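You operate a simulated robot arm through the tools that you are given. There is no shell and no other tool.

Carry out the task below with a simulated robot arm. There is one attempt and no reset: what you move stays moved.

## Task
Plug in column ten, clear its counter and time a stroke up.
Fine: motor switch on after the plug is home; select ten and pull its safety pin; the box ends at the top.

It is judged by the outcome, as a careful person would: the job done as asked, and still so three seconds after it is handed in. It fails if anything else is knocked over, pushed out of place, dropped, spilled or broken.

## Robot
A 7-joint arm with a two-finger parallel gripper, fixed in place. Base frame: the origin is on the floor under the middle of its stand, x ahead of it, y to its left, z up. Units: cm, rad, N and s.
With the tool pointing down near the work surface it reaches from about 10 to 84 cm from the base axis. Its first joint turns from -2.897 to 2.897 rad. Payload 3.43 kg.
The TCP is the grasp point between the finger pads, 3 cm short of the fingertips. In the tool frame z runs along the fingers and y along their closing line. The gripper opens to 9.4 cm. The fingers are 2.8 cm wide and 1 cm thick; the gripper's body (5 by 9.6 cm) begins 5.5 cm behind the TCP.
Orientation is that of the tool frame in the base frame, as a unit quaternion [x, y, z, w]. With the fingers straight down and closing along the base's y, the tool's x points along the base's -x, its y along +y and its z along -z.

## Interface
- The arm moves only by the tool servo_tool. Its arguments are lists of equal length, an entry for each row: "gripper": the gripper command, from -1 (fully open) to 1 (shut), values between in proportion; "dp": the shift along the tool's x, y, z in m, a list of three; "dr": the turn, a rotation vector about the tool's x, y, z in rad, a list of three. In form: {"gripper": [gripper, ...], "dp": [[dx, dy, dz], ...], "dr": [[wx, wy, wz], ...]}. A call has 1 to 20 rows; each row shifts and turns the commanded pose from where the row before left it, along the tool's axes as they then stand. A row lasts 0.2 s, in which the tool goes at most 5 cm and 0.15 rad; a call with a longer step from one row to the next is refused whole, and so is a gripper value outside its range. A pose out of reach is approached as far as the arm can. The call stops where the force on the tool passes 50 N (or 10 N more than at its start, if that is more) or the arm is blocked; 0.2 s more then pass. Each finger travels about 4.5 cm/s and halts on what it meets, pressing with about 40 N; the grip force reading is that of the motor and also rises with nothing between the fingers. The clock runs only during rows and for 0.2 s after the last one: add rows that do not move to give the fingers time. The reply holds the time, the measured pose of the TCP, the force on the tool along the base axes, the opening and the grip force, in the units named above and with some noise, with the torque about the TCP (base axes, N m) and any sound that the robot's microphone picked up.
- Cameras (640 x 400 px; columns grow to the right, rows downward): "scene" is fixed at [40.17, -49.9, 153.19]; the picture's right is [0.55, -0.84, 0.00], its down [-0.51, -0.33, -0.80] and it looks along [0.66, 0.44, -0.61] (base axes); focal length 214 px, centre (320, 200). "wrist" rides on the gripper at [7.6, 1.4, -10.3] in the tool frame; the picture's right is [-0.18, 0.98, 0.00], its down [-0.75, -0.14, -0.64] and it looks along [-0.63, -0.12, 0.77] (tool axes); focal length 243 px, centre (320, 200).
- grab_frame(camera): a new picture of that camera. The clock stands still meanwhile.
- lift_body(by): slides the trunk up (or, below 0, down) by that many cm; the arm rides with it, the base frame stays. It gives what a move gives, with no picture.
- measure_at(camera, pixels): for up to 12 pixels [column, row] of the newest picture of that camera ("zoom" is the newest enlarged one), the place [x, y, z] in the base frame of the surface seen there, good to about 0.3 cm. The clock stands still meanwhile.
- enlarge(camera, box): a new picture of the part [left, top, right, bottom] of that camera's present view, enlarged. The clock stands still meanwhile.
- close_job(): hands the job in; it is judged then, once.

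Unless the task says otherwise, let go and move clear before handing in.

The tools are called after ">>>" as name(argument=value, ...) on one line, values as JSON. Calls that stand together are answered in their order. servo_tool: Moves the arm, as the interface text tells. Its arguments: {"type":"object","properties":{"gripper":{"type":"array","items":{"type":"number"}},"dp":{"type":"array","items":{"type":"array","items":{"type":"number"}}},"dr":{"type":"array","items":{"type":"array","items":{"type":"number"}}}},"required":["gripper","dp","dr"]} The other tools are called the same way: lift_body (by) moves the trunk up or down; grab_frame (camera) takes a picture; measure_at (camera, pixels) gives the place of the surface under pixels of a picture; enlarge (camera, box) takes an enlarged picture of a part of a camera's view; close_job () hands the job in.

At the start:

```text
t: 0.0
tcp_pos: [66.71, -19.64, 133.8]
tool_rot: [0.0, 1.0, 0.0, 0.001]
wrist_force: [-1.2, -0.2, 0.3]
torque: [0.0, 0.0, -0.02]
width: 9.39
grip_force: 0.1
trunk travel left (down, up): [-35.0, 14.0]
```

scene: 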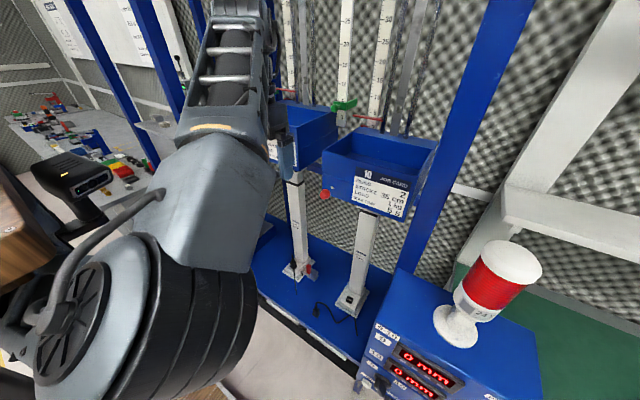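
wrist: 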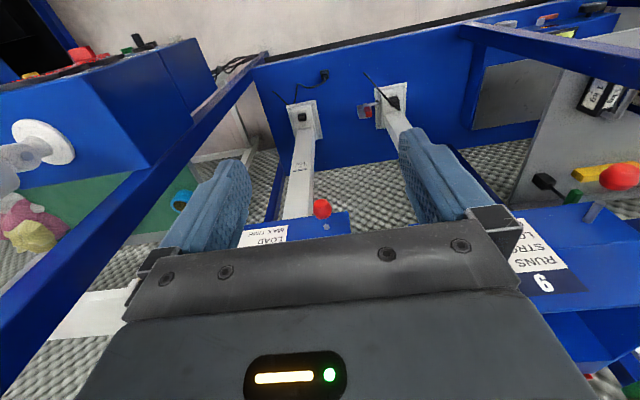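

The first pictures show column 10's box (scene ~380,180) with its card, a control box with red displays (scene ~430,370), and bases with sockets on the floor plate. I'll enlarge several regions to read labels before moving.

>>> enlarge(camera="scene", box=[340, 290, 540, 400])

>>> enlarge(camera="scene", box=[240, 60, 450, 240])

>>> enlarge(camera="scene", box=[250, 220, 400, 360])

>>> enlarge(camera="wrist", box=[200, 40, 440, 220])

>>> enlarge(camera="wrist", box=[0, 0, 260, 200])

>>> enlarge(camera="scene", box=[0, 0, 200, 200])

```text
3.20 times, centred on (440, 345) of scene
```

zoom: 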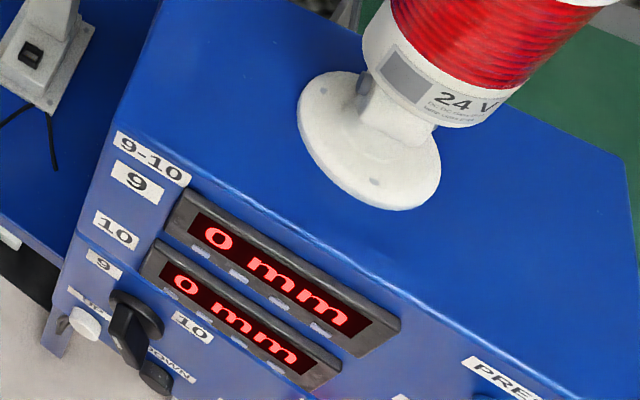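

```text
2.22 times, centred on (345, 150) of scene
```

zoom: 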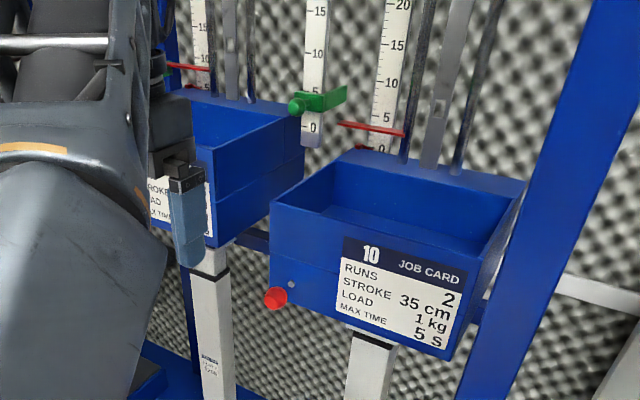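

```text
2.86 times, centred on (325, 290) of scene
```

zoom: 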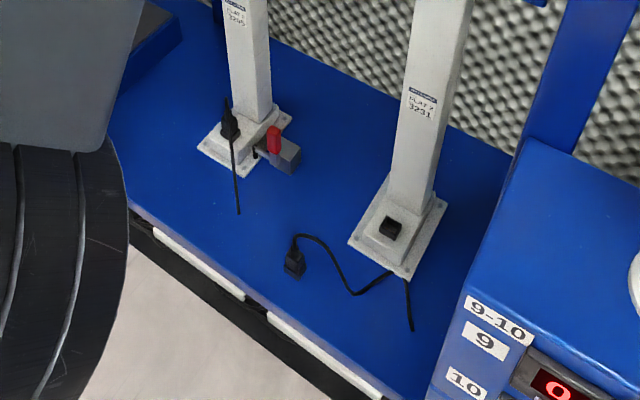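

```text
2.22 times, centred on (320, 130) of wrist
```

zoom: 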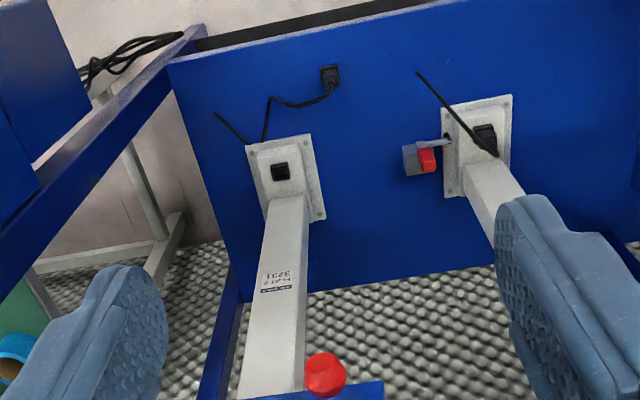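

```text
2.00 times, centred on (130, 100) of wrist
```

zoom: 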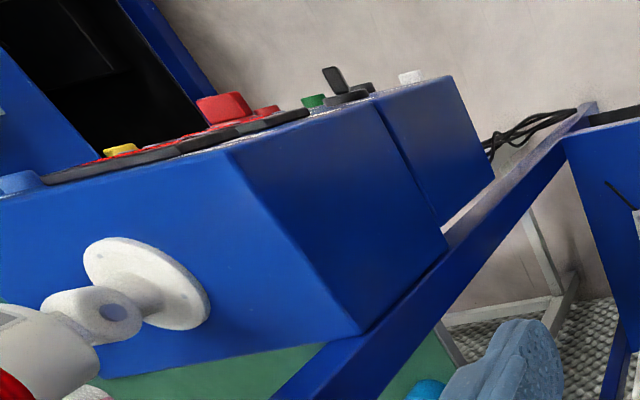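

```text
2.00 times, centred on (100, 100) of scene
```

zoom: 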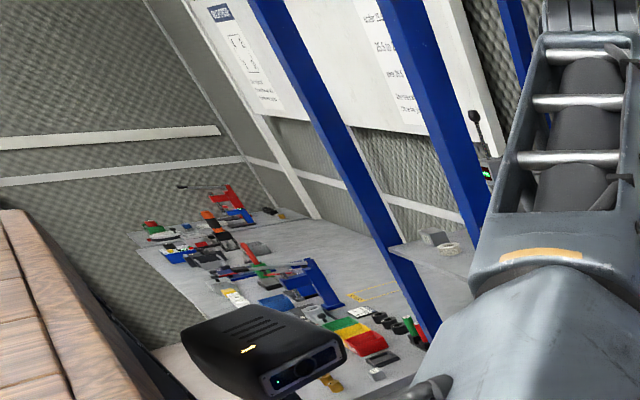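

The panel at scene (400,360) carries displays, a selector and UP/DOWN buttons; the loose plug lies near scene (318,308) and the socket is on column 10's base (scene 351,300). I'll measure key places.

>>> grab_frame(camera="scene")

>>> measure_at(camera="scene", pixels=[[352, 299], [318, 312], [322, 303], [340, 320], [380, 335], [370, 383], [440, 305], [420, 366], [410, 385], [324, 196], [375, 195], [448, 322]])

>>> grab_frame(camera="wrist")

>>> measure_at(camera="wrist", pixels=[[322, 208], [306, 117], [303, 110], [324, 76], [322, 82], [282, 95], [299, 102], [396, 100], [368, 112], [133, 41], [78, 52], [110, 53]])

```text
taken
```

scene: 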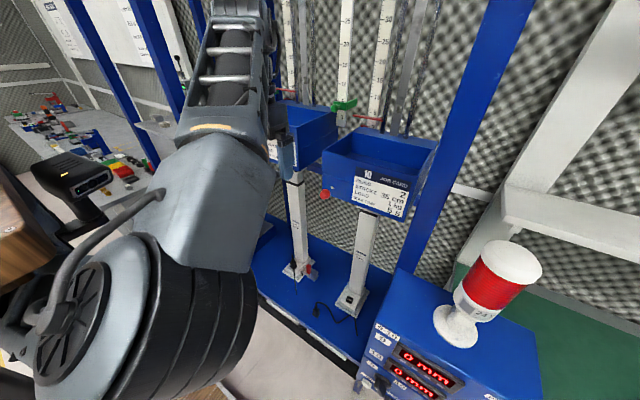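

```text
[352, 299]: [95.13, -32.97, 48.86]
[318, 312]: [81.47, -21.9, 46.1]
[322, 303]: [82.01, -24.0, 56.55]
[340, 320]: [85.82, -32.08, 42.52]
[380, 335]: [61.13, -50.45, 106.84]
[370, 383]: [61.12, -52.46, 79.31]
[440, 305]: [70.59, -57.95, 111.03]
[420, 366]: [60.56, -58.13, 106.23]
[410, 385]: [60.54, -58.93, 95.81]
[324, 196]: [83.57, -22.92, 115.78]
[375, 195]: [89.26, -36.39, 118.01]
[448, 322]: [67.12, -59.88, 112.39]
```

```text
taken
```

wrist: 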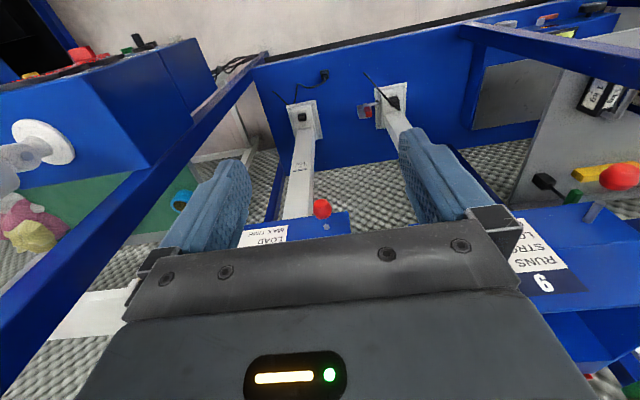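

```text
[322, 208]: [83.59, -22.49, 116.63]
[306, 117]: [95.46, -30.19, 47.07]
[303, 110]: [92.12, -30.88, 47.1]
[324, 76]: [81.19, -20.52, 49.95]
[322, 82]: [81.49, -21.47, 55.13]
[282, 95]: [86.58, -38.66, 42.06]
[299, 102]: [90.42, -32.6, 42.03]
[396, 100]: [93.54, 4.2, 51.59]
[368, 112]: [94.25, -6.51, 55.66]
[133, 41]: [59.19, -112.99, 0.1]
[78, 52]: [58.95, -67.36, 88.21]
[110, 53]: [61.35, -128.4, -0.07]
```

The panel front is the plane x≈60.5 cm facing the robot, the plug stands around (81.5,-22,~50) and the socket around (95,-31,47). I'll zoom closer on plug and socket from both cameras.

>>> enlarge(camera="scene", box=[300, 270, 380, 320])

>>> measure_at(camera="zoom", pixels=[[120, 290], [150, 300], [170, 250], [400, 250], [370, 230], [440, 230], [410, 200], [420, 290], [150, 330], [135, 360], [200, 240], [160, 270]])

>>> enlarge(camera="wrist", box=[270, 55, 350, 135])

>>> measure_at(camera="zoom", pixels=[[430, 130], [430, 160], [430, 190], [270, 370], [250, 390], [290, 390], [240, 350], [310, 350], [270, 410], [420, 110], [280, 330], [320, 300]])

```text
8.00 times, centred on (340, 295) of scene
```

zoom: 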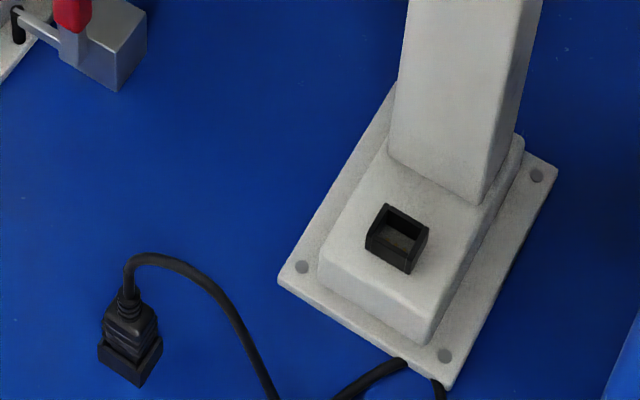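

```text
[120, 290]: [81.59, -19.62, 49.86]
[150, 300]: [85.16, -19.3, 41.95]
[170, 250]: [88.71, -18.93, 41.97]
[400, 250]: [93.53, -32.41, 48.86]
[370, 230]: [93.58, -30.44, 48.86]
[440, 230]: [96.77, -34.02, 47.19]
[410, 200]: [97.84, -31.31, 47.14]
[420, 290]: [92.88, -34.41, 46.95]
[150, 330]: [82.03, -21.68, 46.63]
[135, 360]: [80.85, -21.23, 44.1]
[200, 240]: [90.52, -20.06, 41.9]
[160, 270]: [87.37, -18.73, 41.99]
```

```text
5.00 times, centred on (310, 95) of wrist
```

zoom: 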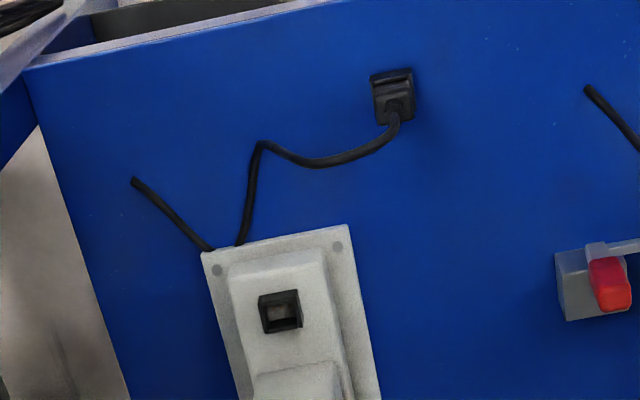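

```text
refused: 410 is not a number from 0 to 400
```

The zoom shows the socket opening upward on column 10's base (rim z≈48.9) and the plug standing upright, prongs down, with the cord arching out of its top. I'll measure more points precisely.

>>> measure_at(camera="zoom", pixels=[[380, 80], [405, 75], [392, 95], [378, 115], [410, 115], [393, 105], [395, 120], [262, 298], [300, 292], [264, 330], [300, 326], [280, 312]])

>>> enlarge(camera="wrist", box=[300, 60, 340, 85])

>>> measure_at(camera="zoom", pixels=[[315, 170], [440, 150], [320, 300], [450, 300], [380, 260], [380, 300], [330, 240], [430, 240], [385, 180]])

>>> enlarge(camera="scene", box=[308, 298, 328, 320])

>>> measure_at(camera="zoom", pixels=[[100, 300], [200, 380], [280, 300], [200, 200], [150, 200], [250, 200], [130, 300], [240, 330], [190, 150], [200, 300]])

```text
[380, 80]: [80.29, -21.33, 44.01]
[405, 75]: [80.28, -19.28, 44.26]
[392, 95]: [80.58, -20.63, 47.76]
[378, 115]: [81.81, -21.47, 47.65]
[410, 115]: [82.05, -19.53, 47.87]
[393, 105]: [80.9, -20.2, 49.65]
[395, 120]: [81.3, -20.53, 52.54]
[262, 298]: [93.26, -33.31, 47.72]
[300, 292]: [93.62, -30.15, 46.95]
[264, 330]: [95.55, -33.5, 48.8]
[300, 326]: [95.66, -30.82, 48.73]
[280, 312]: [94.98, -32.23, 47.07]
```

```text
16.00 times, centred on (320, 72) of wrist
```

zoom: 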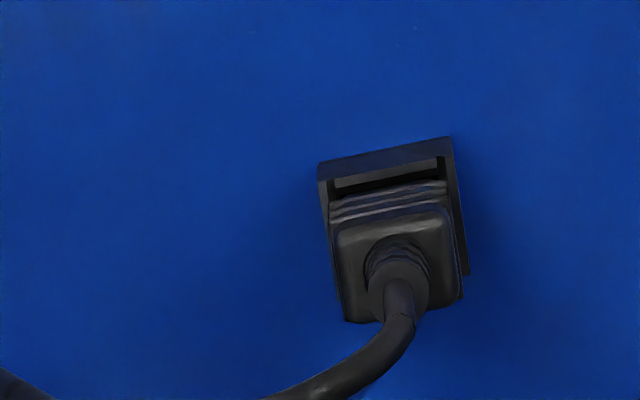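

```text
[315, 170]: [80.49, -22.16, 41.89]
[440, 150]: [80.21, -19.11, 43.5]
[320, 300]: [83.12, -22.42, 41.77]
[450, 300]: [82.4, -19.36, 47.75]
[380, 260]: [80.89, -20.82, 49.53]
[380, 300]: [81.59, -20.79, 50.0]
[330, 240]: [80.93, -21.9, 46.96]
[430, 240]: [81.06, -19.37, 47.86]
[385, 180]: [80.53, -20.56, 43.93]
```

```text
16.00 times, centred on (318, 309) of scene
```

zoom: 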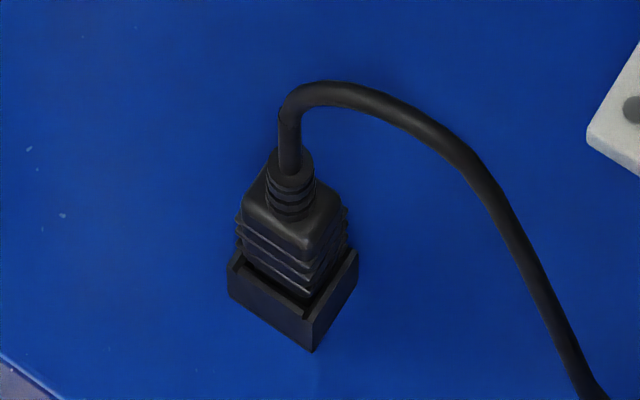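

```text
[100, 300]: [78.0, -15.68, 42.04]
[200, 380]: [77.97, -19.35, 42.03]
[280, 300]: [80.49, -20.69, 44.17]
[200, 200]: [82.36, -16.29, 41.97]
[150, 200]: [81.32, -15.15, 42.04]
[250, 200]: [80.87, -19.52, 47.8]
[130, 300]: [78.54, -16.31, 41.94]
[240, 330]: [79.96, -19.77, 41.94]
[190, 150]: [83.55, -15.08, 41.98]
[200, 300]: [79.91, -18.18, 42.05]
```

The plug sits parked in a small holder at (81.2,-20.5), top about z 47.9, with its cord rising from it; the socket rim is about (94.5,-31.9,48.9). I need to read the panel, so I'll swing the wrist camera back and to the right in front of the panel face, keeping the tool pointing down.

>>> servo_tool(gripper=[-1, -1, -1, -1, -1, -1, -1, -1, -1, -1, -1, -1, -1, -1, -1, -1, -1, -1], dp=[[0.04, 0, 0], [0.04, 0, 0], [0.04, 0, 0], [0.04, 0, 0], [0.04, 0, 0], [0.04, 0, 0], [0.04, 0, 0], [0.03, -0.02, 0], [0, -0.04, 0], [0, -0.04, 0], [0, -0.04, 0], [0, -0.04, 0], [0, -0.04, 0], [0, -0.04, 0], [0, -0.04, 0], [0, -0.04, 0], [0, -0.04, 0], [0, -0.02, 0]], dr=[[0, 0, 0], [0, 0, 0], [0, 0, 0], [0, 0, 0], [0, 0, 0], [0, 0, 0], [0, 0, 0], [0, 0, 0], [0, 0, 0], [0, 0, 0], [0, 0, 0], [0, 0, 0], [0, 0, 0], [0, 0, 0], [0, 0, 0], [0, 0, 0], [0, 0, 0], [0, 0, 0]])

>>> grab_frame(camera="wrist")

>>> grab_frame(camera="scene")

```text
t: 1.7
tcp_pos: [43.33, -19.71, 136.51]
tool_rot: [-0.086, 0.995, 0.041, 0.028]
wrist_force: [-0.3, -0.6, -0.6]
torque: [-0.02, 0.02, 0.02]
width: 9.4
grip_force: 0.1
trunk travel left (down, up): [-35.0, 14.0]
stopped in row 8: the arm was blocked; the commanded pose is now the measured one
```

```text
taken
```

wrist: 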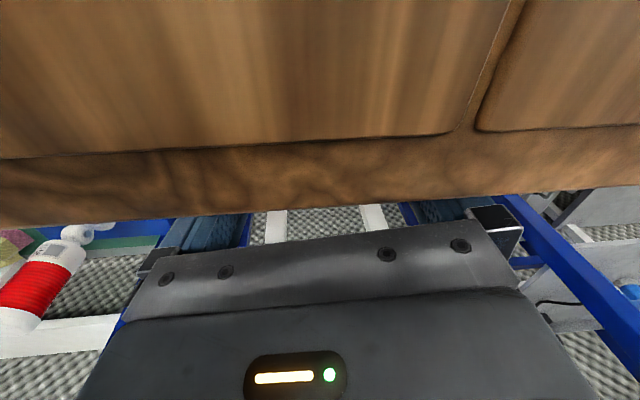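

```text
taken
```

scene: 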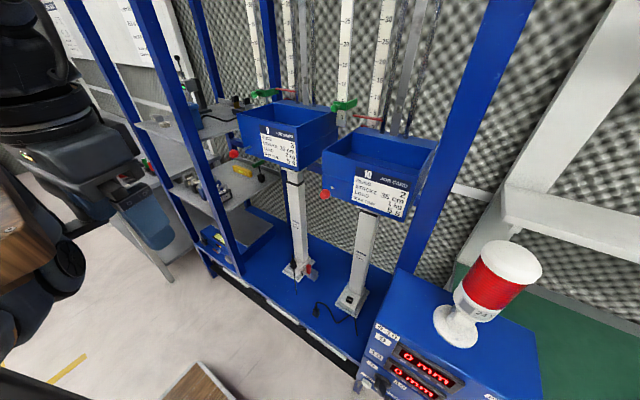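

The arm stopped by being blocked (low force, so likely a joint limit or self-limit), and the wrist camera now shows a wooden surface close below (wrist 300,80). I'll measure it before moving further.

>>> measure_at(camera="wrist", pixels=[[100, 50], [300, 80], [450, 80], [560, 60], [100, 180], [300, 180], [300, 205], [560, 170], [20, 20], [620, 20], [40, 280], [560, 300]])

>>> measure_at(camera="scene", pixels=[[200, 385], [20, 230], [60, 110], [40, 280], [150, 215], [20, 320], [95, 170], [300, 330], [300, 375], [110, 380], [237, 154], [180, 110]])

```text
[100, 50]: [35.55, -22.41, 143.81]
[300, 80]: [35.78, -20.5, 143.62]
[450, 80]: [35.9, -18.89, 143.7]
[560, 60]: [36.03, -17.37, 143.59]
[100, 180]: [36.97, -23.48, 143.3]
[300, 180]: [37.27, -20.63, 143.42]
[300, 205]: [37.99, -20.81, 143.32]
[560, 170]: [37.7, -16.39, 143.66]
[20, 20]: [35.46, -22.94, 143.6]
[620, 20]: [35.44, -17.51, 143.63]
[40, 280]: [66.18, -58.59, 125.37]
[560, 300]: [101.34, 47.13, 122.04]
```

```text
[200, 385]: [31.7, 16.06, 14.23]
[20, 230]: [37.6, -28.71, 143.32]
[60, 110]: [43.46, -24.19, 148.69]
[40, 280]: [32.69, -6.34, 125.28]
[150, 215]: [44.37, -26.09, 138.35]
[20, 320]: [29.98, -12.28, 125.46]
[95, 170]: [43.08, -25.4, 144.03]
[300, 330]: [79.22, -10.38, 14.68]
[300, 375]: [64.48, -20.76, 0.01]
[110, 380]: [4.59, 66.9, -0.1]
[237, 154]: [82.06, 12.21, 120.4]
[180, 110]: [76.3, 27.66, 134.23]
```

There's a wooden board at z≈143.5 with its front edge at x≈38, just under the wrist camera. I'll look at the left side of the scene to understand what it is.

>>> enlarge(camera="scene", box=[0, 160, 160, 400])

>>> enlarge(camera="scene", box=[0, 0, 200, 250])

>>> enlarge(camera="scene", box=[120, 280, 300, 400])

```text
1.67 times, centred on (80, 280) of scene
```

zoom: 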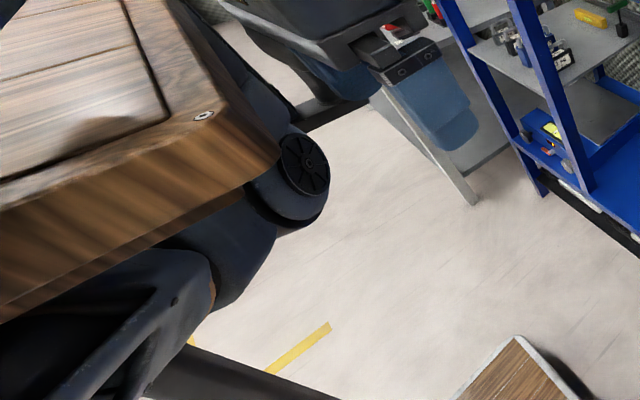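

```text
1.60 times, centred on (100, 125) of scene
```

zoom: 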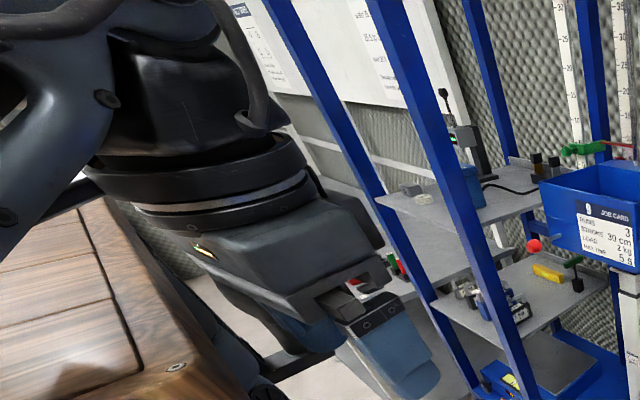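

```text
3.33 times, centred on (210, 340) of scene
```

zoom: 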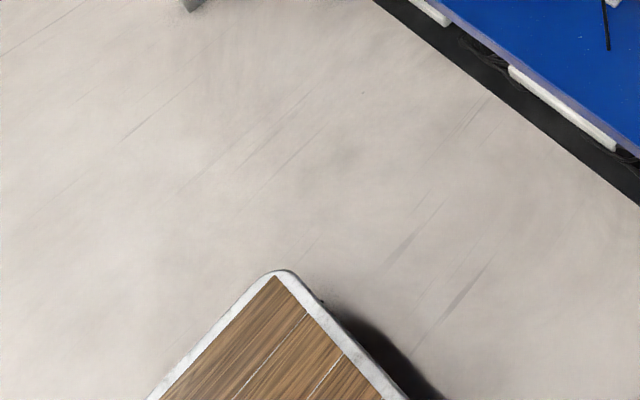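

The wood appears to be a board on the robot's own body (bolted corners), and the arm hit a limit while retracting at this height. I'll move forward 10 cm, restoring the tool-down orientation, and then test whether the board moves with the trunk.

>>> servo_tool(gripper=[-1, -1, -1, -1], dp=[[-0.03, 0, 0], [-0.03, 0, 0], [-0.03, 0, 0], [-0.02, 0, 0]], dr=[[0.041, 0.028, 0.086], [0.041, 0.028, 0.086], [0, 0, 0], [0, 0, 0]])

>>> lift_body(by=-5)

>>> grab_frame(camera="scene")

>>> measure_at(camera="scene", pixels=[[20, 230], [40, 200], [10, 260], [30, 300], [60, 285], [100, 120], [100, 60], [60, 90], [180, 150], [30, 60], [80, 380], [20, 350]])

```text
t: 2.7
tcp_pos: [53.81, -19.98, 135.84]
tool_rot: [0.007, 1.0, 0.022, 0.004]
wrist_force: [-0.1, -0.9, -0.1]
torque: [0.0, -0.02, -0.03]
width: 9.42
grip_force: 0.1
trunk travel left (down, up): [-35.0, 14.0]
```

```text
t: 3.7
tcp_pos: [53.81, -19.99, 130.81]
tool_rot: [0.006, 1.0, 0.023, 0.001]
wrist_force: [0.7, -0.1, 0.0]
torque: [-0.02, -0.01, 0.02]
width: 9.38
grip_force: 0.2
trunk travel left (down, up): [-30.0, 19.0]
```

```text
taken
```

scene: 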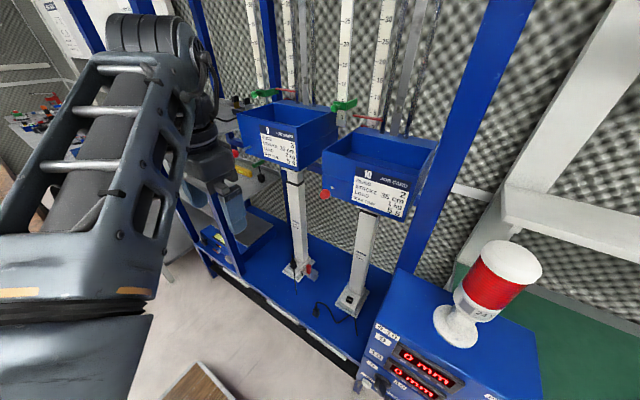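

```text
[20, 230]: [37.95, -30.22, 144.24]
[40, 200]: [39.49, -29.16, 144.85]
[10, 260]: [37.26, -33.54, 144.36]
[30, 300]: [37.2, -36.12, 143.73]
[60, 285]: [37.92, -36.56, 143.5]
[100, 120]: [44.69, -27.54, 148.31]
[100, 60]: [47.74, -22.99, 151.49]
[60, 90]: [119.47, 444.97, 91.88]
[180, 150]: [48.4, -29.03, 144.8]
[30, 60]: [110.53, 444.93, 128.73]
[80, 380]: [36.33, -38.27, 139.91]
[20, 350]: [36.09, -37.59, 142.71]
```

The board's front-right corner works out to about (38,-32), and the wrist camera ran into that board. I'll check whether the board went down with the trunk by measuring the brown sliver at the scene's left edge.

>>> enlarge(camera="scene", box=[0, 120, 80, 200])

>>> measure_at(camera="scene", pixels=[[3, 180], [5, 188], [3, 195], [10, 185], [197, 366], [175, 390], [225, 390], [130, 250], [150, 290]])

>>> grab_frame(camera="wrist")

```text
5.00 times, centred on (40, 160) of scene
```

zoom: 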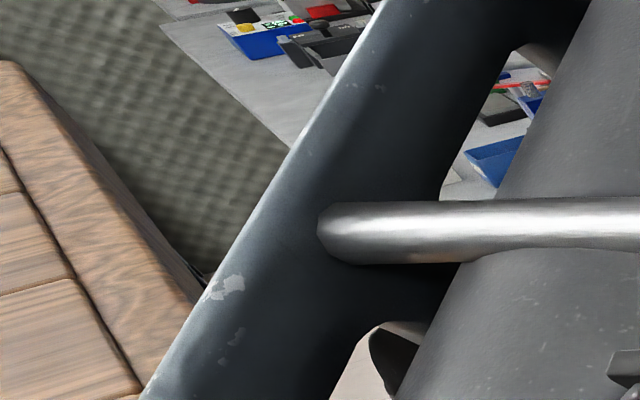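

```text
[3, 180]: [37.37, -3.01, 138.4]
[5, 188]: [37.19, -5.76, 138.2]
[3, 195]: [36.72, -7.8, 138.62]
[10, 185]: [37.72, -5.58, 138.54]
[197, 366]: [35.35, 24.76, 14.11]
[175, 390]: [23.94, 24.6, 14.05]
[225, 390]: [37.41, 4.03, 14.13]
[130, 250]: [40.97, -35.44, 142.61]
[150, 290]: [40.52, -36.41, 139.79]
```

```text
taken
```

wrist: 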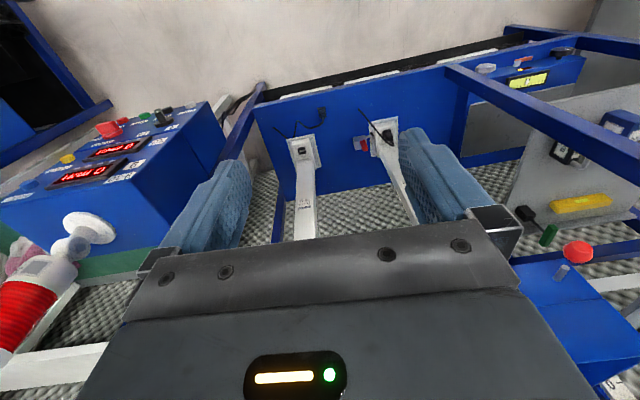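

The board is part of the trunk (z went to 138.4). The wrist view now shows the panel at left (wrist 20–200, 100–200); I'll zoom into it.

>>> enlarge(camera="wrist", box=[0, 90, 200, 215])

>>> enlarge(camera="wrist", box=[480, 30, 640, 130])

>>> enlarge(camera="wrist", box=[500, 190, 640, 278])

>>> enlarge(camera="wrist", box=[270, 90, 420, 190])

```text
3.20 times, centred on (100, 152) of wrist
```

zoom: 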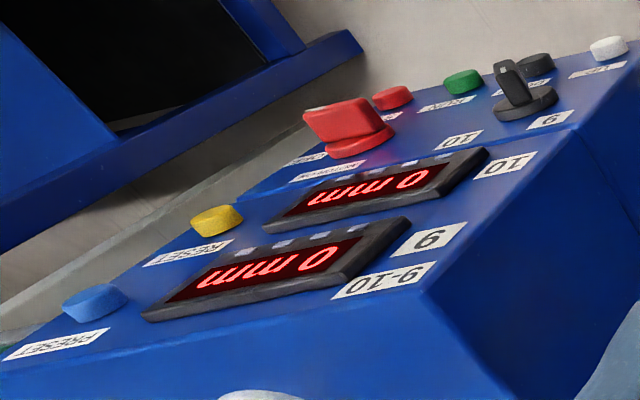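

```text
4.00 times, centred on (560, 80) of wrist
```

zoom: 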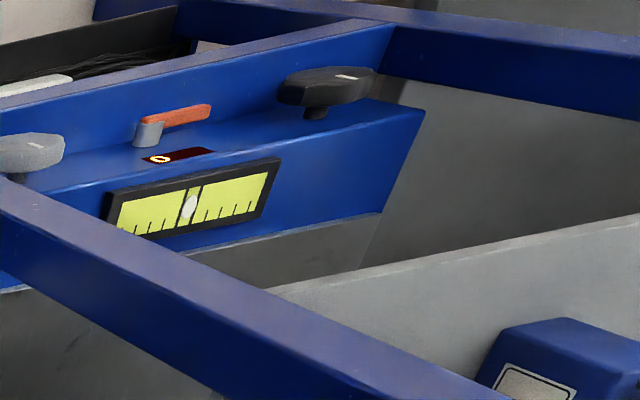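

```text
4.55 times, centred on (570, 234) of wrist
```

zoom: 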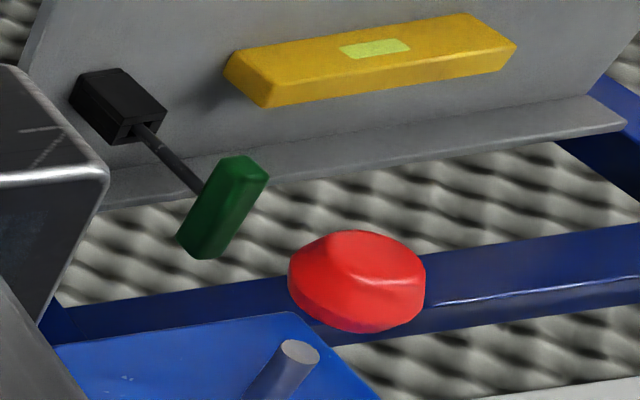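

```text
4.00 times, centred on (345, 140) of wrist
```

zoom: 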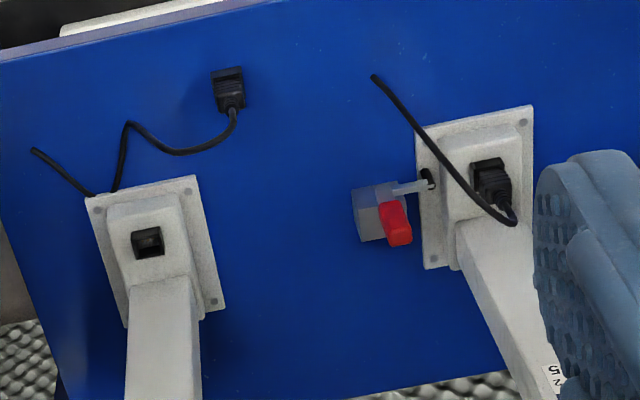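

The panel has two displays (9 upper, 10 lower), blue and yellow (P)RESET buttons, a selector, and red/green/white buttons. I'll lower the trunk and move the wrist to face the panel squarely to read all labels.

>>> lift_body(by=-12)

>>> servo_tool(gripper=[-1, -1, -1, -1, -1, -1, -1, -1, -1, -1, -1, -1], dp=[[0.01, -0.03, 0], [0.01, -0.03, 0], [0, -0.03, 0], [0, -0.03, 0], [0, -0.03, 0], [0, -0.03, 0], [0, -0.03, 0], [0, -0.03, 0], [0.02, -0.03, 0], [0.02, -0.03, 0], [0.03, -0.03, 0], [0.03, -0.03, 0]], dr=[[0, 0, 0], [0, 0, 0], [0, 0, 0], [0, 0, 0], [0, 0, 0], [0, 0, 0], [0, 0, 0], [0, 0, 0], [0, 0, 0], [0, 0, 0], [0, 0, 0], [0, 0, 0]])

>>> grab_frame(camera="wrist")

>>> grab_frame(camera="scene")

```text
t: 5.2
tcp_pos: [53.89, -19.85, 118.85]
tool_rot: [0.004, 1.0, 0.022, 0.002]
wrist_force: [-0.7, -0.7, -0.3]
torque: [0.04, 0.0, 0.0]
width: 9.39
grip_force: 0.0
trunk travel left (down, up): [-18.0, 31.0]
```

```text
t: 8.0
tcp_pos: [43.06, -56.02, 114.55]
tool_rot: [-0.012, 0.999, 0.049, 0.018]
wrist_force: [0.9, 0.2, -1.0]
torque: [0.01, 0.0, 0.03]
width: 9.4
grip_force: 0.1
trunk travel left (down, up): [-18.0, 31.0]
stopped in row 12: the arm was blocked; the commanded pose is now the measured one
```

```text
taken
```

wrist: 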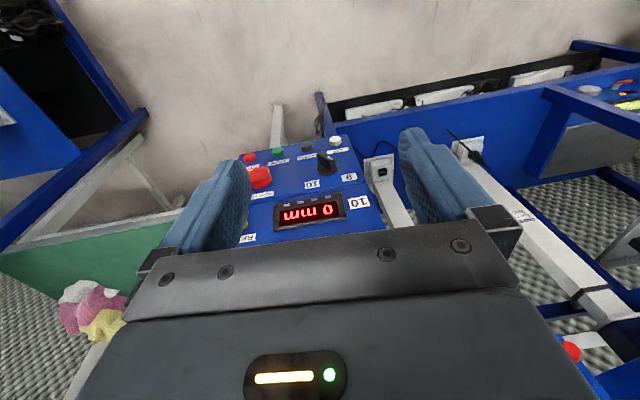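

```text
taken
```

scene: 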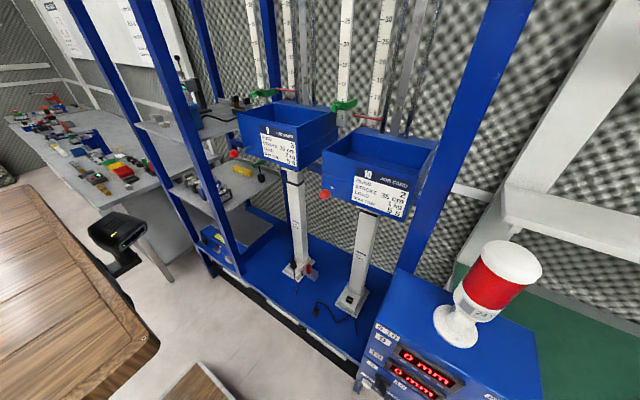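

The arm stopped at (43,-56,114.6), probably near a joint limit, but the wrist view shows the panel face (wrist 240–380, 140–240). I'll zoom in to read it.

>>> enlarge(camera="wrist", box=[230, 125, 390, 245])

>>> measure_at(camera="wrist", pixels=[[326, 164], [334, 140], [308, 145], [278, 152], [250, 157], [262, 177], [313, 183], [349, 176], [310, 212], [359, 201], [248, 238], [265, 195]])

```text
3.33 times, centred on (310, 185) of wrist
```

zoom: 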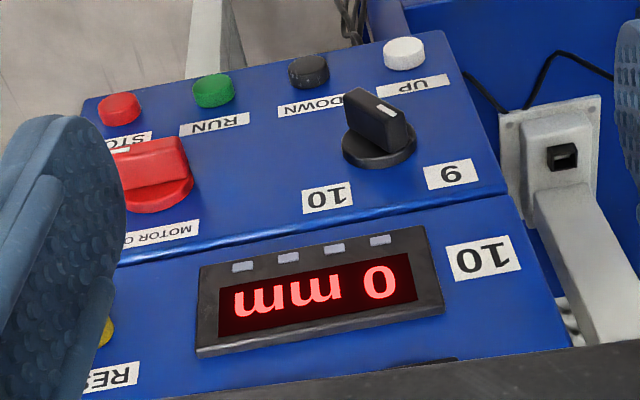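

```text
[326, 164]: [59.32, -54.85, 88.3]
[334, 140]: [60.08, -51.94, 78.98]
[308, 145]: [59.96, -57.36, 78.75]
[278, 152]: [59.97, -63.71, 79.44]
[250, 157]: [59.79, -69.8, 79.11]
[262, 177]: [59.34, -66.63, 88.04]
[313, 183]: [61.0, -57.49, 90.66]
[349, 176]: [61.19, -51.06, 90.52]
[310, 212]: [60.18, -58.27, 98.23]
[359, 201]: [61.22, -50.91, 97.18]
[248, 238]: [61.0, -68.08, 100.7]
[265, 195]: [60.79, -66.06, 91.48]
```

From the zoom I can read: UP (white, y≈-52), DOWN (black, -57.4), RUN (green, -63.7), STOP (red, -69.8) at z≈79; selector 9/10 at (59,-54.9,88), red MOTOR switch at (59,-66.6,88), display 10 with yellow RESET near z≈100. Next I'll read the wall posters and the area around for hints about timing.

>>> enlarge(camera="scene", box=[30, 0, 110, 60])

>>> enlarge(camera="scene", box=[110, 0, 190, 60])

>>> enlarge(camera="scene", box=[330, 310, 480, 400])

>>> enlarge(camera="scene", box=[130, 60, 270, 150])

>>> enlarge(camera="scene", box=[300, 90, 450, 220])

>>> enlarge(camera="scene", box=[300, 0, 460, 110])

```text
6.67 times, centred on (70, 30) of scene
```

zoom: 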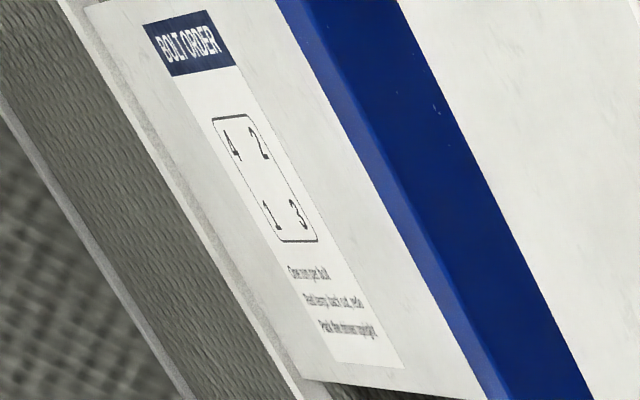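

```text
6.67 times, centred on (150, 30) of scene
```

zoom: 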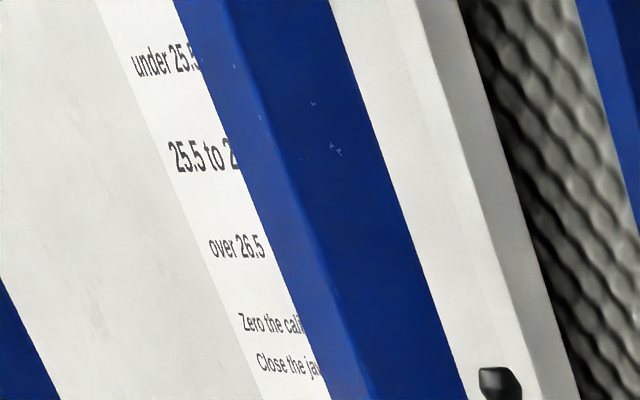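

```text
4.27 times, centred on (405, 355) of scene
```

zoom: 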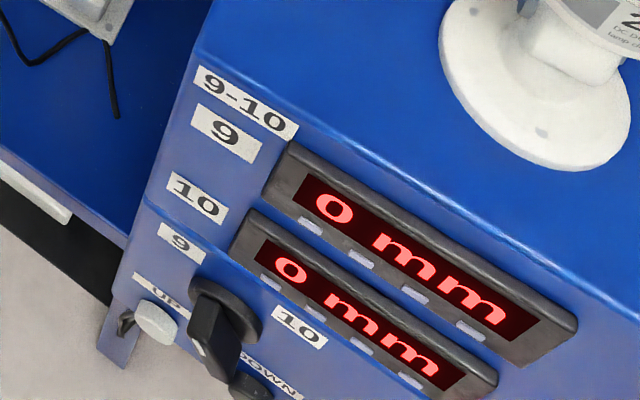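

```text
4.44 times, centred on (200, 105) of scene
```

zoom: 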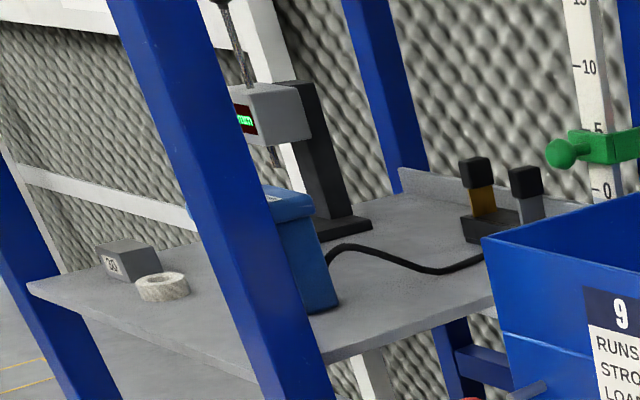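

```text
3.08 times, centred on (375, 155) of scene
```

zoom: 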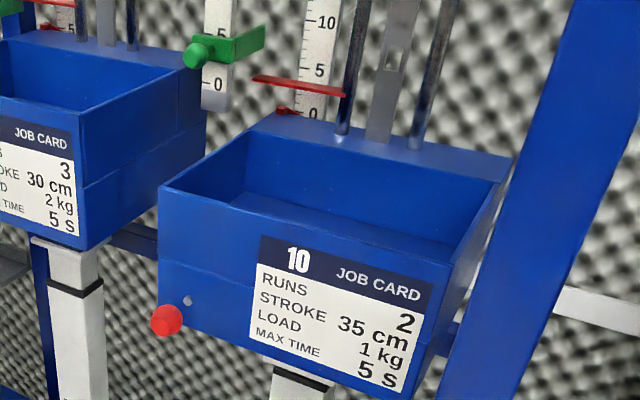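

```text
3.64 times, centred on (380, 55) of scene
```

zoom: 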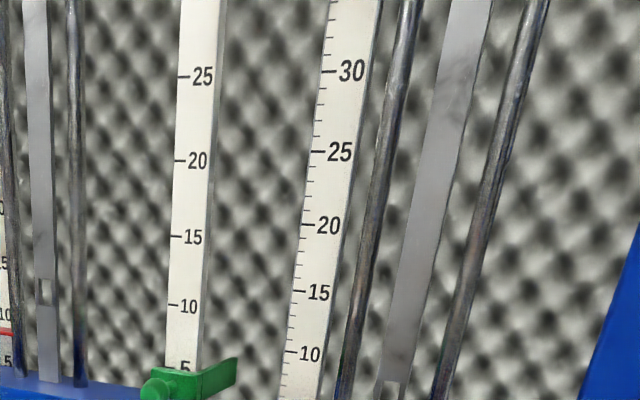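

The panel and cards are readable, but I need the right half of the panel. I'll turn the tool about its own axis (following the arm's azimuth), which should relieve the joint limit and aim the camera further right.

>>> servo_tool(gripper=[-1, -1, -1, -1], dp=[[0, 0, 0], [0, 0, 0], [0, 0, 0], [0, 0, 0]], dr=[[0, 0, 0.12], [0, 0, 0.12], [0, 0, 0.12], [0, 0, 0.12]])

>>> grab_frame(camera="wrist")

```text
t: 9.0
tcp_pos: [42.97, -56.03, 114.65]
tool_rot: [0.227, 0.973, 0.052, 0.007]
wrist_force: [0.3, -0.4, -0.2]
torque: [0.0, -0.03, 0.01]
width: 9.41
grip_force: 0.0
trunk travel left (down, up): [-18.0, 31.0]
```

```text
taken
```

wrist: 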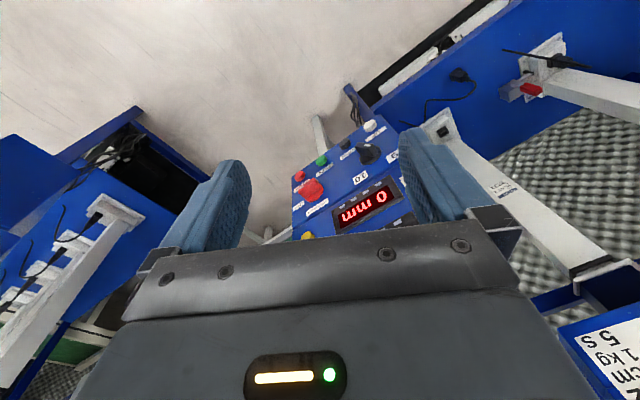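

The rotation worked; the panel's right part is now at wrist (295–395, 125–245). Zooming in.

>>> enlarge(camera="wrist", box=[280, 110, 410, 250])

>>> measure_at(camera="wrist", pixels=[[311, 190], [299, 176], [321, 160], [344, 144], [370, 125], [370, 152], [317, 207], [306, 236], [307, 188], [360, 179], [316, 193], [372, 157]])

```text
2.86 times, centred on (345, 180) of wrist
```

zoom: 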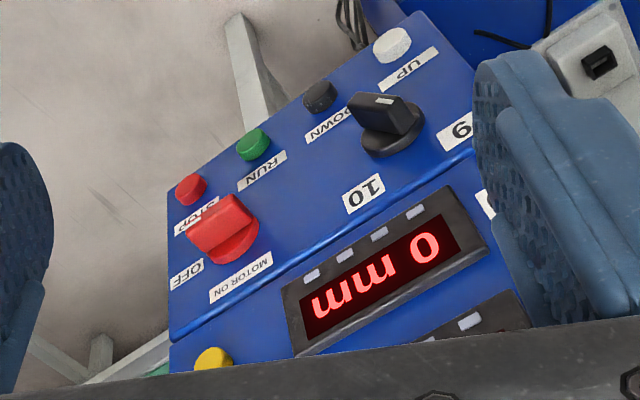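

```text
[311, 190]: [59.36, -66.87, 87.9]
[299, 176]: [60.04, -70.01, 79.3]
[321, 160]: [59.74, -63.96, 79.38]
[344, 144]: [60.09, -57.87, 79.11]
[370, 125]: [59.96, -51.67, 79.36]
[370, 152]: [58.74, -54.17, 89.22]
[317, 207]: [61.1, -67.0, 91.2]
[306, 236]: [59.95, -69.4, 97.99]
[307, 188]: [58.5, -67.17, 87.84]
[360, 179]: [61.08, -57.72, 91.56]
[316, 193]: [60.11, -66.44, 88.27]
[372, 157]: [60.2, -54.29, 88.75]
```

The switch is labelled MOTOR ON (up) / OFF (right), and the knob sits between 9 (upper left) and 10 (upper right). I want to see the arm's own geometry, so I'll try an enlargement box at the frame's edge, which appears to re-render around its centre.

>>> enlarge(camera="scene", box=[0, 0, 4, 400])

>>> enlarge(camera="scene", box=[0, 396, 640, 400])

```text
1.00 times, centred on (2, 200) of scene (not enlarged: the box is as wide or as high as the picture)
```

zoom: 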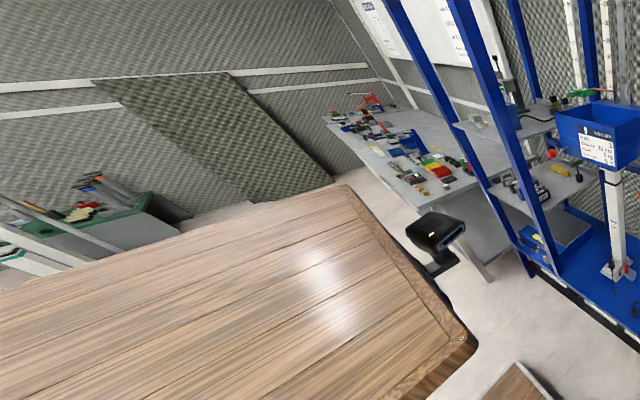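

```text
1.00 times, centred on (320, 398) of scene (not enlarged: the box is as wide or as high as the picture)
```

zoom: 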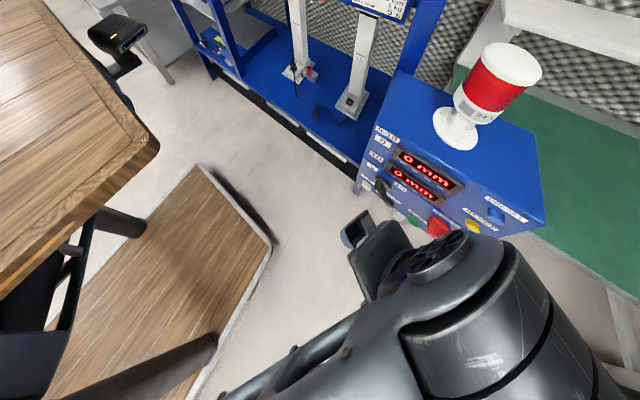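

That works: the view shows the arm coming out beside a wooden table-like cart, with wrist near the panel. I'll measure points on the arm in this view.

>>> measure_at(camera="zoom", pixels=[[355, 230], [380, 255], [430, 255], [500, 330], [450, 350], [300, 385], [250, 395], [20, 340], [60, 250], [130, 225], [150, 365], [560, 330]])

>>> enlarge(camera="scene", box=[0, 160, 384, 400])

>>> enlarge(camera="scene", box=[256, 240, 640, 400])

```text
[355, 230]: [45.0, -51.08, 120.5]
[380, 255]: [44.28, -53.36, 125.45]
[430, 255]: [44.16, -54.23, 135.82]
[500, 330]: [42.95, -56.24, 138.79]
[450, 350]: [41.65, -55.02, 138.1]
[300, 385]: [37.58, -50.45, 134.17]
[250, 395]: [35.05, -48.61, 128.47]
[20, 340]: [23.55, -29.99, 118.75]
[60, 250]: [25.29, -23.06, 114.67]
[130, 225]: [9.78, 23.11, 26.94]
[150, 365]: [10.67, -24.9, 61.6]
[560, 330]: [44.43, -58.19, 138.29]
```

```text
1.67 times, centred on (192, 280) of scene
```

zoom: 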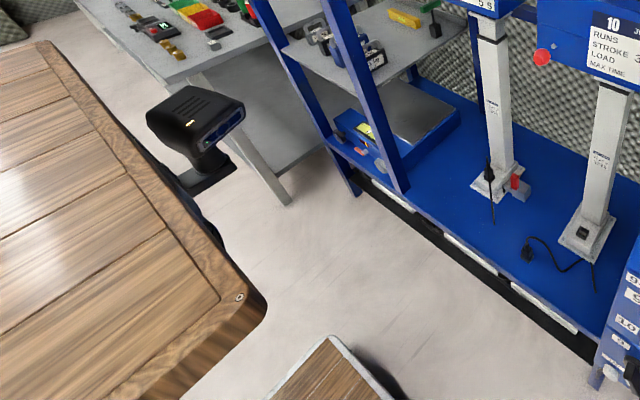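

```text
1.67 times, centred on (448, 320) of scene
```

zoom: 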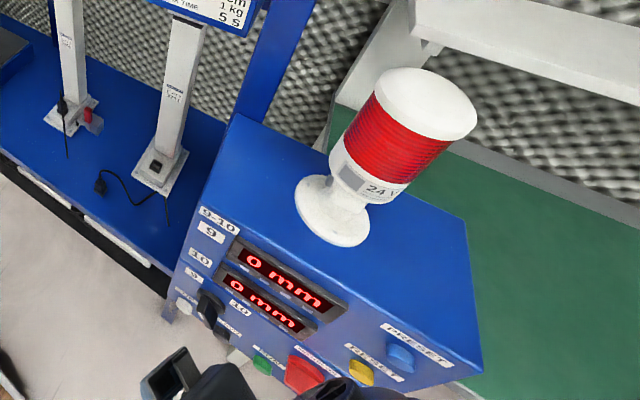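

The arm comes from under the cart's table, and the layout is clear enough. I'll now do the plug first: straighten the tool, move left/forward to about (55,-25), and lower the trunk fully.

>>> servo_tool(gripper=[-1, -1, -1, -1, -1, -1, -1, -1, -1, -1], dp=[[0, 0.03, 0], [0, 0.03, 0], [0, 0.03, 0], [0, 0.03, 0], [-0.01, 0.035, 0], [-0.01, 0.035, 0], [-0.01, 0.035, 0], [-0.01, 0.035, 0], [-0.02, 0.03, 0], [-0.02, 0.03, 0]], dr=[[0.026, 0.0035, -0.115], [0.026, 0.0035, -0.115], [0.026, 0.0035, -0.115], [0.026, 0.0035, -0.115], [0, 0, 0], [0, 0, 0], [0, 0, 0], [0, 0, 0], [0, 0, 0], [0, 0, 0]])

>>> lift_body(by=-18)

>>> grab_frame(camera="scene")

>>> enlarge(camera="scene", box=[0, 396, 640, 400])

```text
t: 11.2
tcp_pos: [54.3, -24.42, 115.22]
tool_rot: [-0.002, 1.0, 0.0, 0.0]
wrist_force: [-0.5, -0.2, 0.0]
torque: [0.03, -0.01, -0.02]
width: 9.38
grip_force: 0.1
trunk travel left (down, up): [-18.0, 31.0]
```

```text
t: 13.2
tcp_pos: [54.41, -24.43, 97.28]
tool_rot: [-0.002, 1.0, 0.0, 0.0]
wrist_force: [-0.4, 0.0, 0.9]
torque: [0.04, -0.01, 0.01]
width: 9.39
grip_force: 0.1
trunk travel left (down, up): [0.0, 49.0]
```

```text
taken
```

scene: 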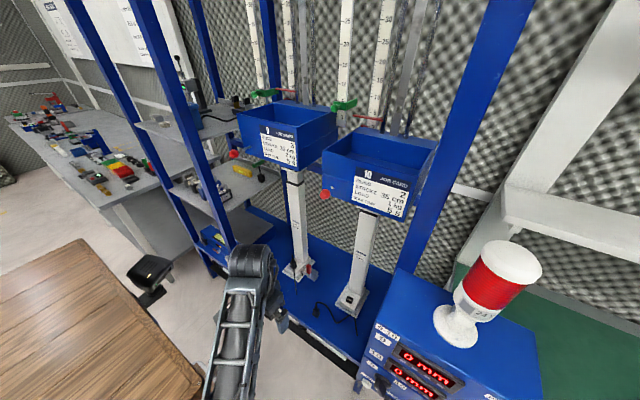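

```text
1.00 times, centred on (320, 398) of scene (not enlarged: the box is as wide or as high as the picture)
```

zoom: 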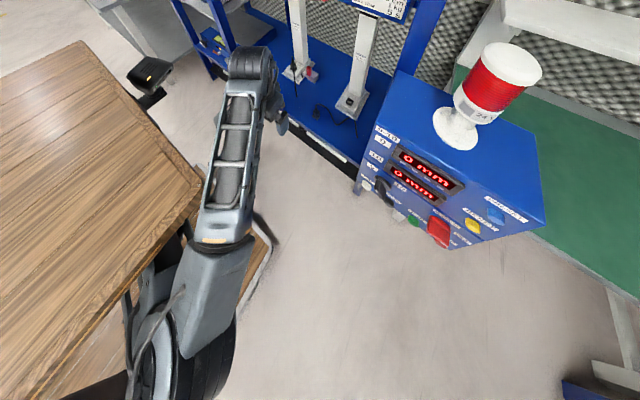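

Now the arm is well visible: a big joint beside the table (zoom 180,340), forearm up to the wrist (zoom 250,60). I'll measure these to learn the shoulder location.

>>> measure_at(camera="zoom", pixels=[[250, 60], [235, 110], [222, 190], [218, 240], [200, 300], [165, 350], [215, 350], [150, 290], [195, 230], [270, 100], [282, 120], [140, 240]])

>>> grab_frame(camera="wrist")

```text
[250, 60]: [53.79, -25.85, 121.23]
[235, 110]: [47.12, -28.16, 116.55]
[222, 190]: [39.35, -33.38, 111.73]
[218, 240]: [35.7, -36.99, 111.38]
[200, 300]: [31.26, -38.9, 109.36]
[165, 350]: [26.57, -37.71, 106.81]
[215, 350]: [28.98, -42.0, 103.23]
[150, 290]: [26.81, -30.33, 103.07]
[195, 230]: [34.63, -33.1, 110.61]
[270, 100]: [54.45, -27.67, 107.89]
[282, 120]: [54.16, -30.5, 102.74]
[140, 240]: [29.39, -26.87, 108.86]
```

```text
taken
```

wrist: 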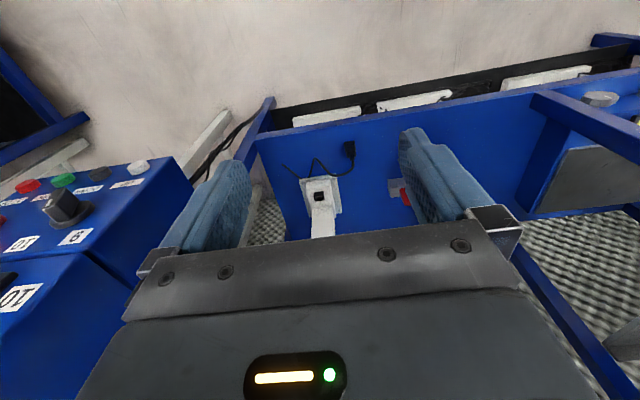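

The elbow is near (27,-38,98) and the wrist at (52,-25,117). I'll pitch the tool 45° forward (fingers forward-down) in place and see that the arm follows.

>>> servo_tool(gripper=[-1, -1, -1, -1, -1, -1], dp=[[-0.02, 0, 0], [-0.02, 0, 0], [-0.015, 0, 0.01], [-0.015, 0, 0.01], [-0.015, 0, 0.01], [-0.015, 0, 0.015]], dr=[[0, -0.1309, 0], [0, -0.1309, 0], [0, -0.1309, 0], [0, -0.1309, 0], [0, -0.1309, 0], [0, -0.1309, 0]])

>>> grab_frame(camera="wrist")

>>> enlarge(camera="scene", box=[0, 396, 640, 400])

```text
t: 14.6
tcp_pos: [65.85, -24.33, 96.09]
tool_rot: [-0.003, 0.924, 0.0, 0.383]
wrist_force: [-0.6, 1.1, 0.2]
torque: [0.04, 0.0, -0.01]
width: 9.4
grip_force: 0.1
trunk travel left (down, up): [0.0, 49.0]
```

```text
taken
```

wrist: 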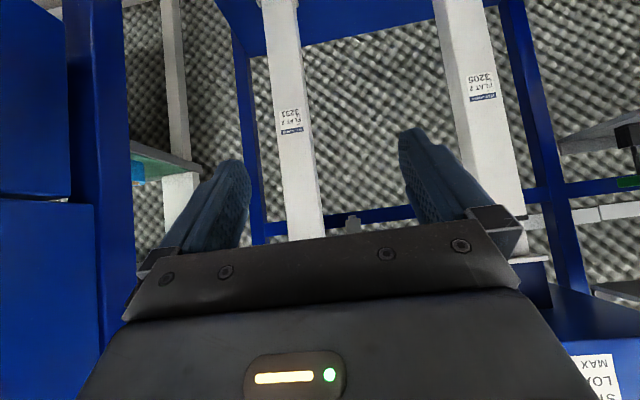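

```text
1.00 times, centred on (320, 398) of scene (not enlarged: the box is as wide or as high as the picture)
```

zoom: 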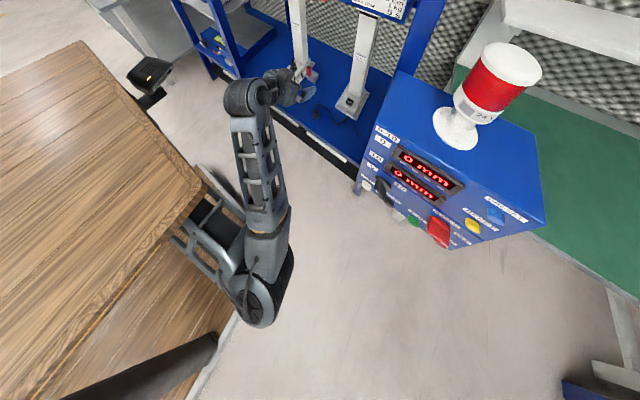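

The pitch to 45° worked exactly. I'll measure the upper arm and elbow now visible from under the table.

>>> measure_at(camera="zoom", pixels=[[195, 170], [190, 225], [205, 195], [225, 255], [262, 305], [275, 265], [268, 215], [250, 150], [243, 95], [270, 85], [300, 90], [240, 290]])

```text
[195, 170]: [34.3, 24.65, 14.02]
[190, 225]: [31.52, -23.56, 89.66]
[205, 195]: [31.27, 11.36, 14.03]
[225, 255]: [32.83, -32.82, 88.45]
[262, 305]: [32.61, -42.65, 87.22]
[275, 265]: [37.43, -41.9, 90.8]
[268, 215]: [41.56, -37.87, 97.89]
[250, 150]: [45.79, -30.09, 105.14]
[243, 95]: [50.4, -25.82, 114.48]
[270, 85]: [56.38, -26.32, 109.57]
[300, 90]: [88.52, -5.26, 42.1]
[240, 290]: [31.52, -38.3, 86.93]
```

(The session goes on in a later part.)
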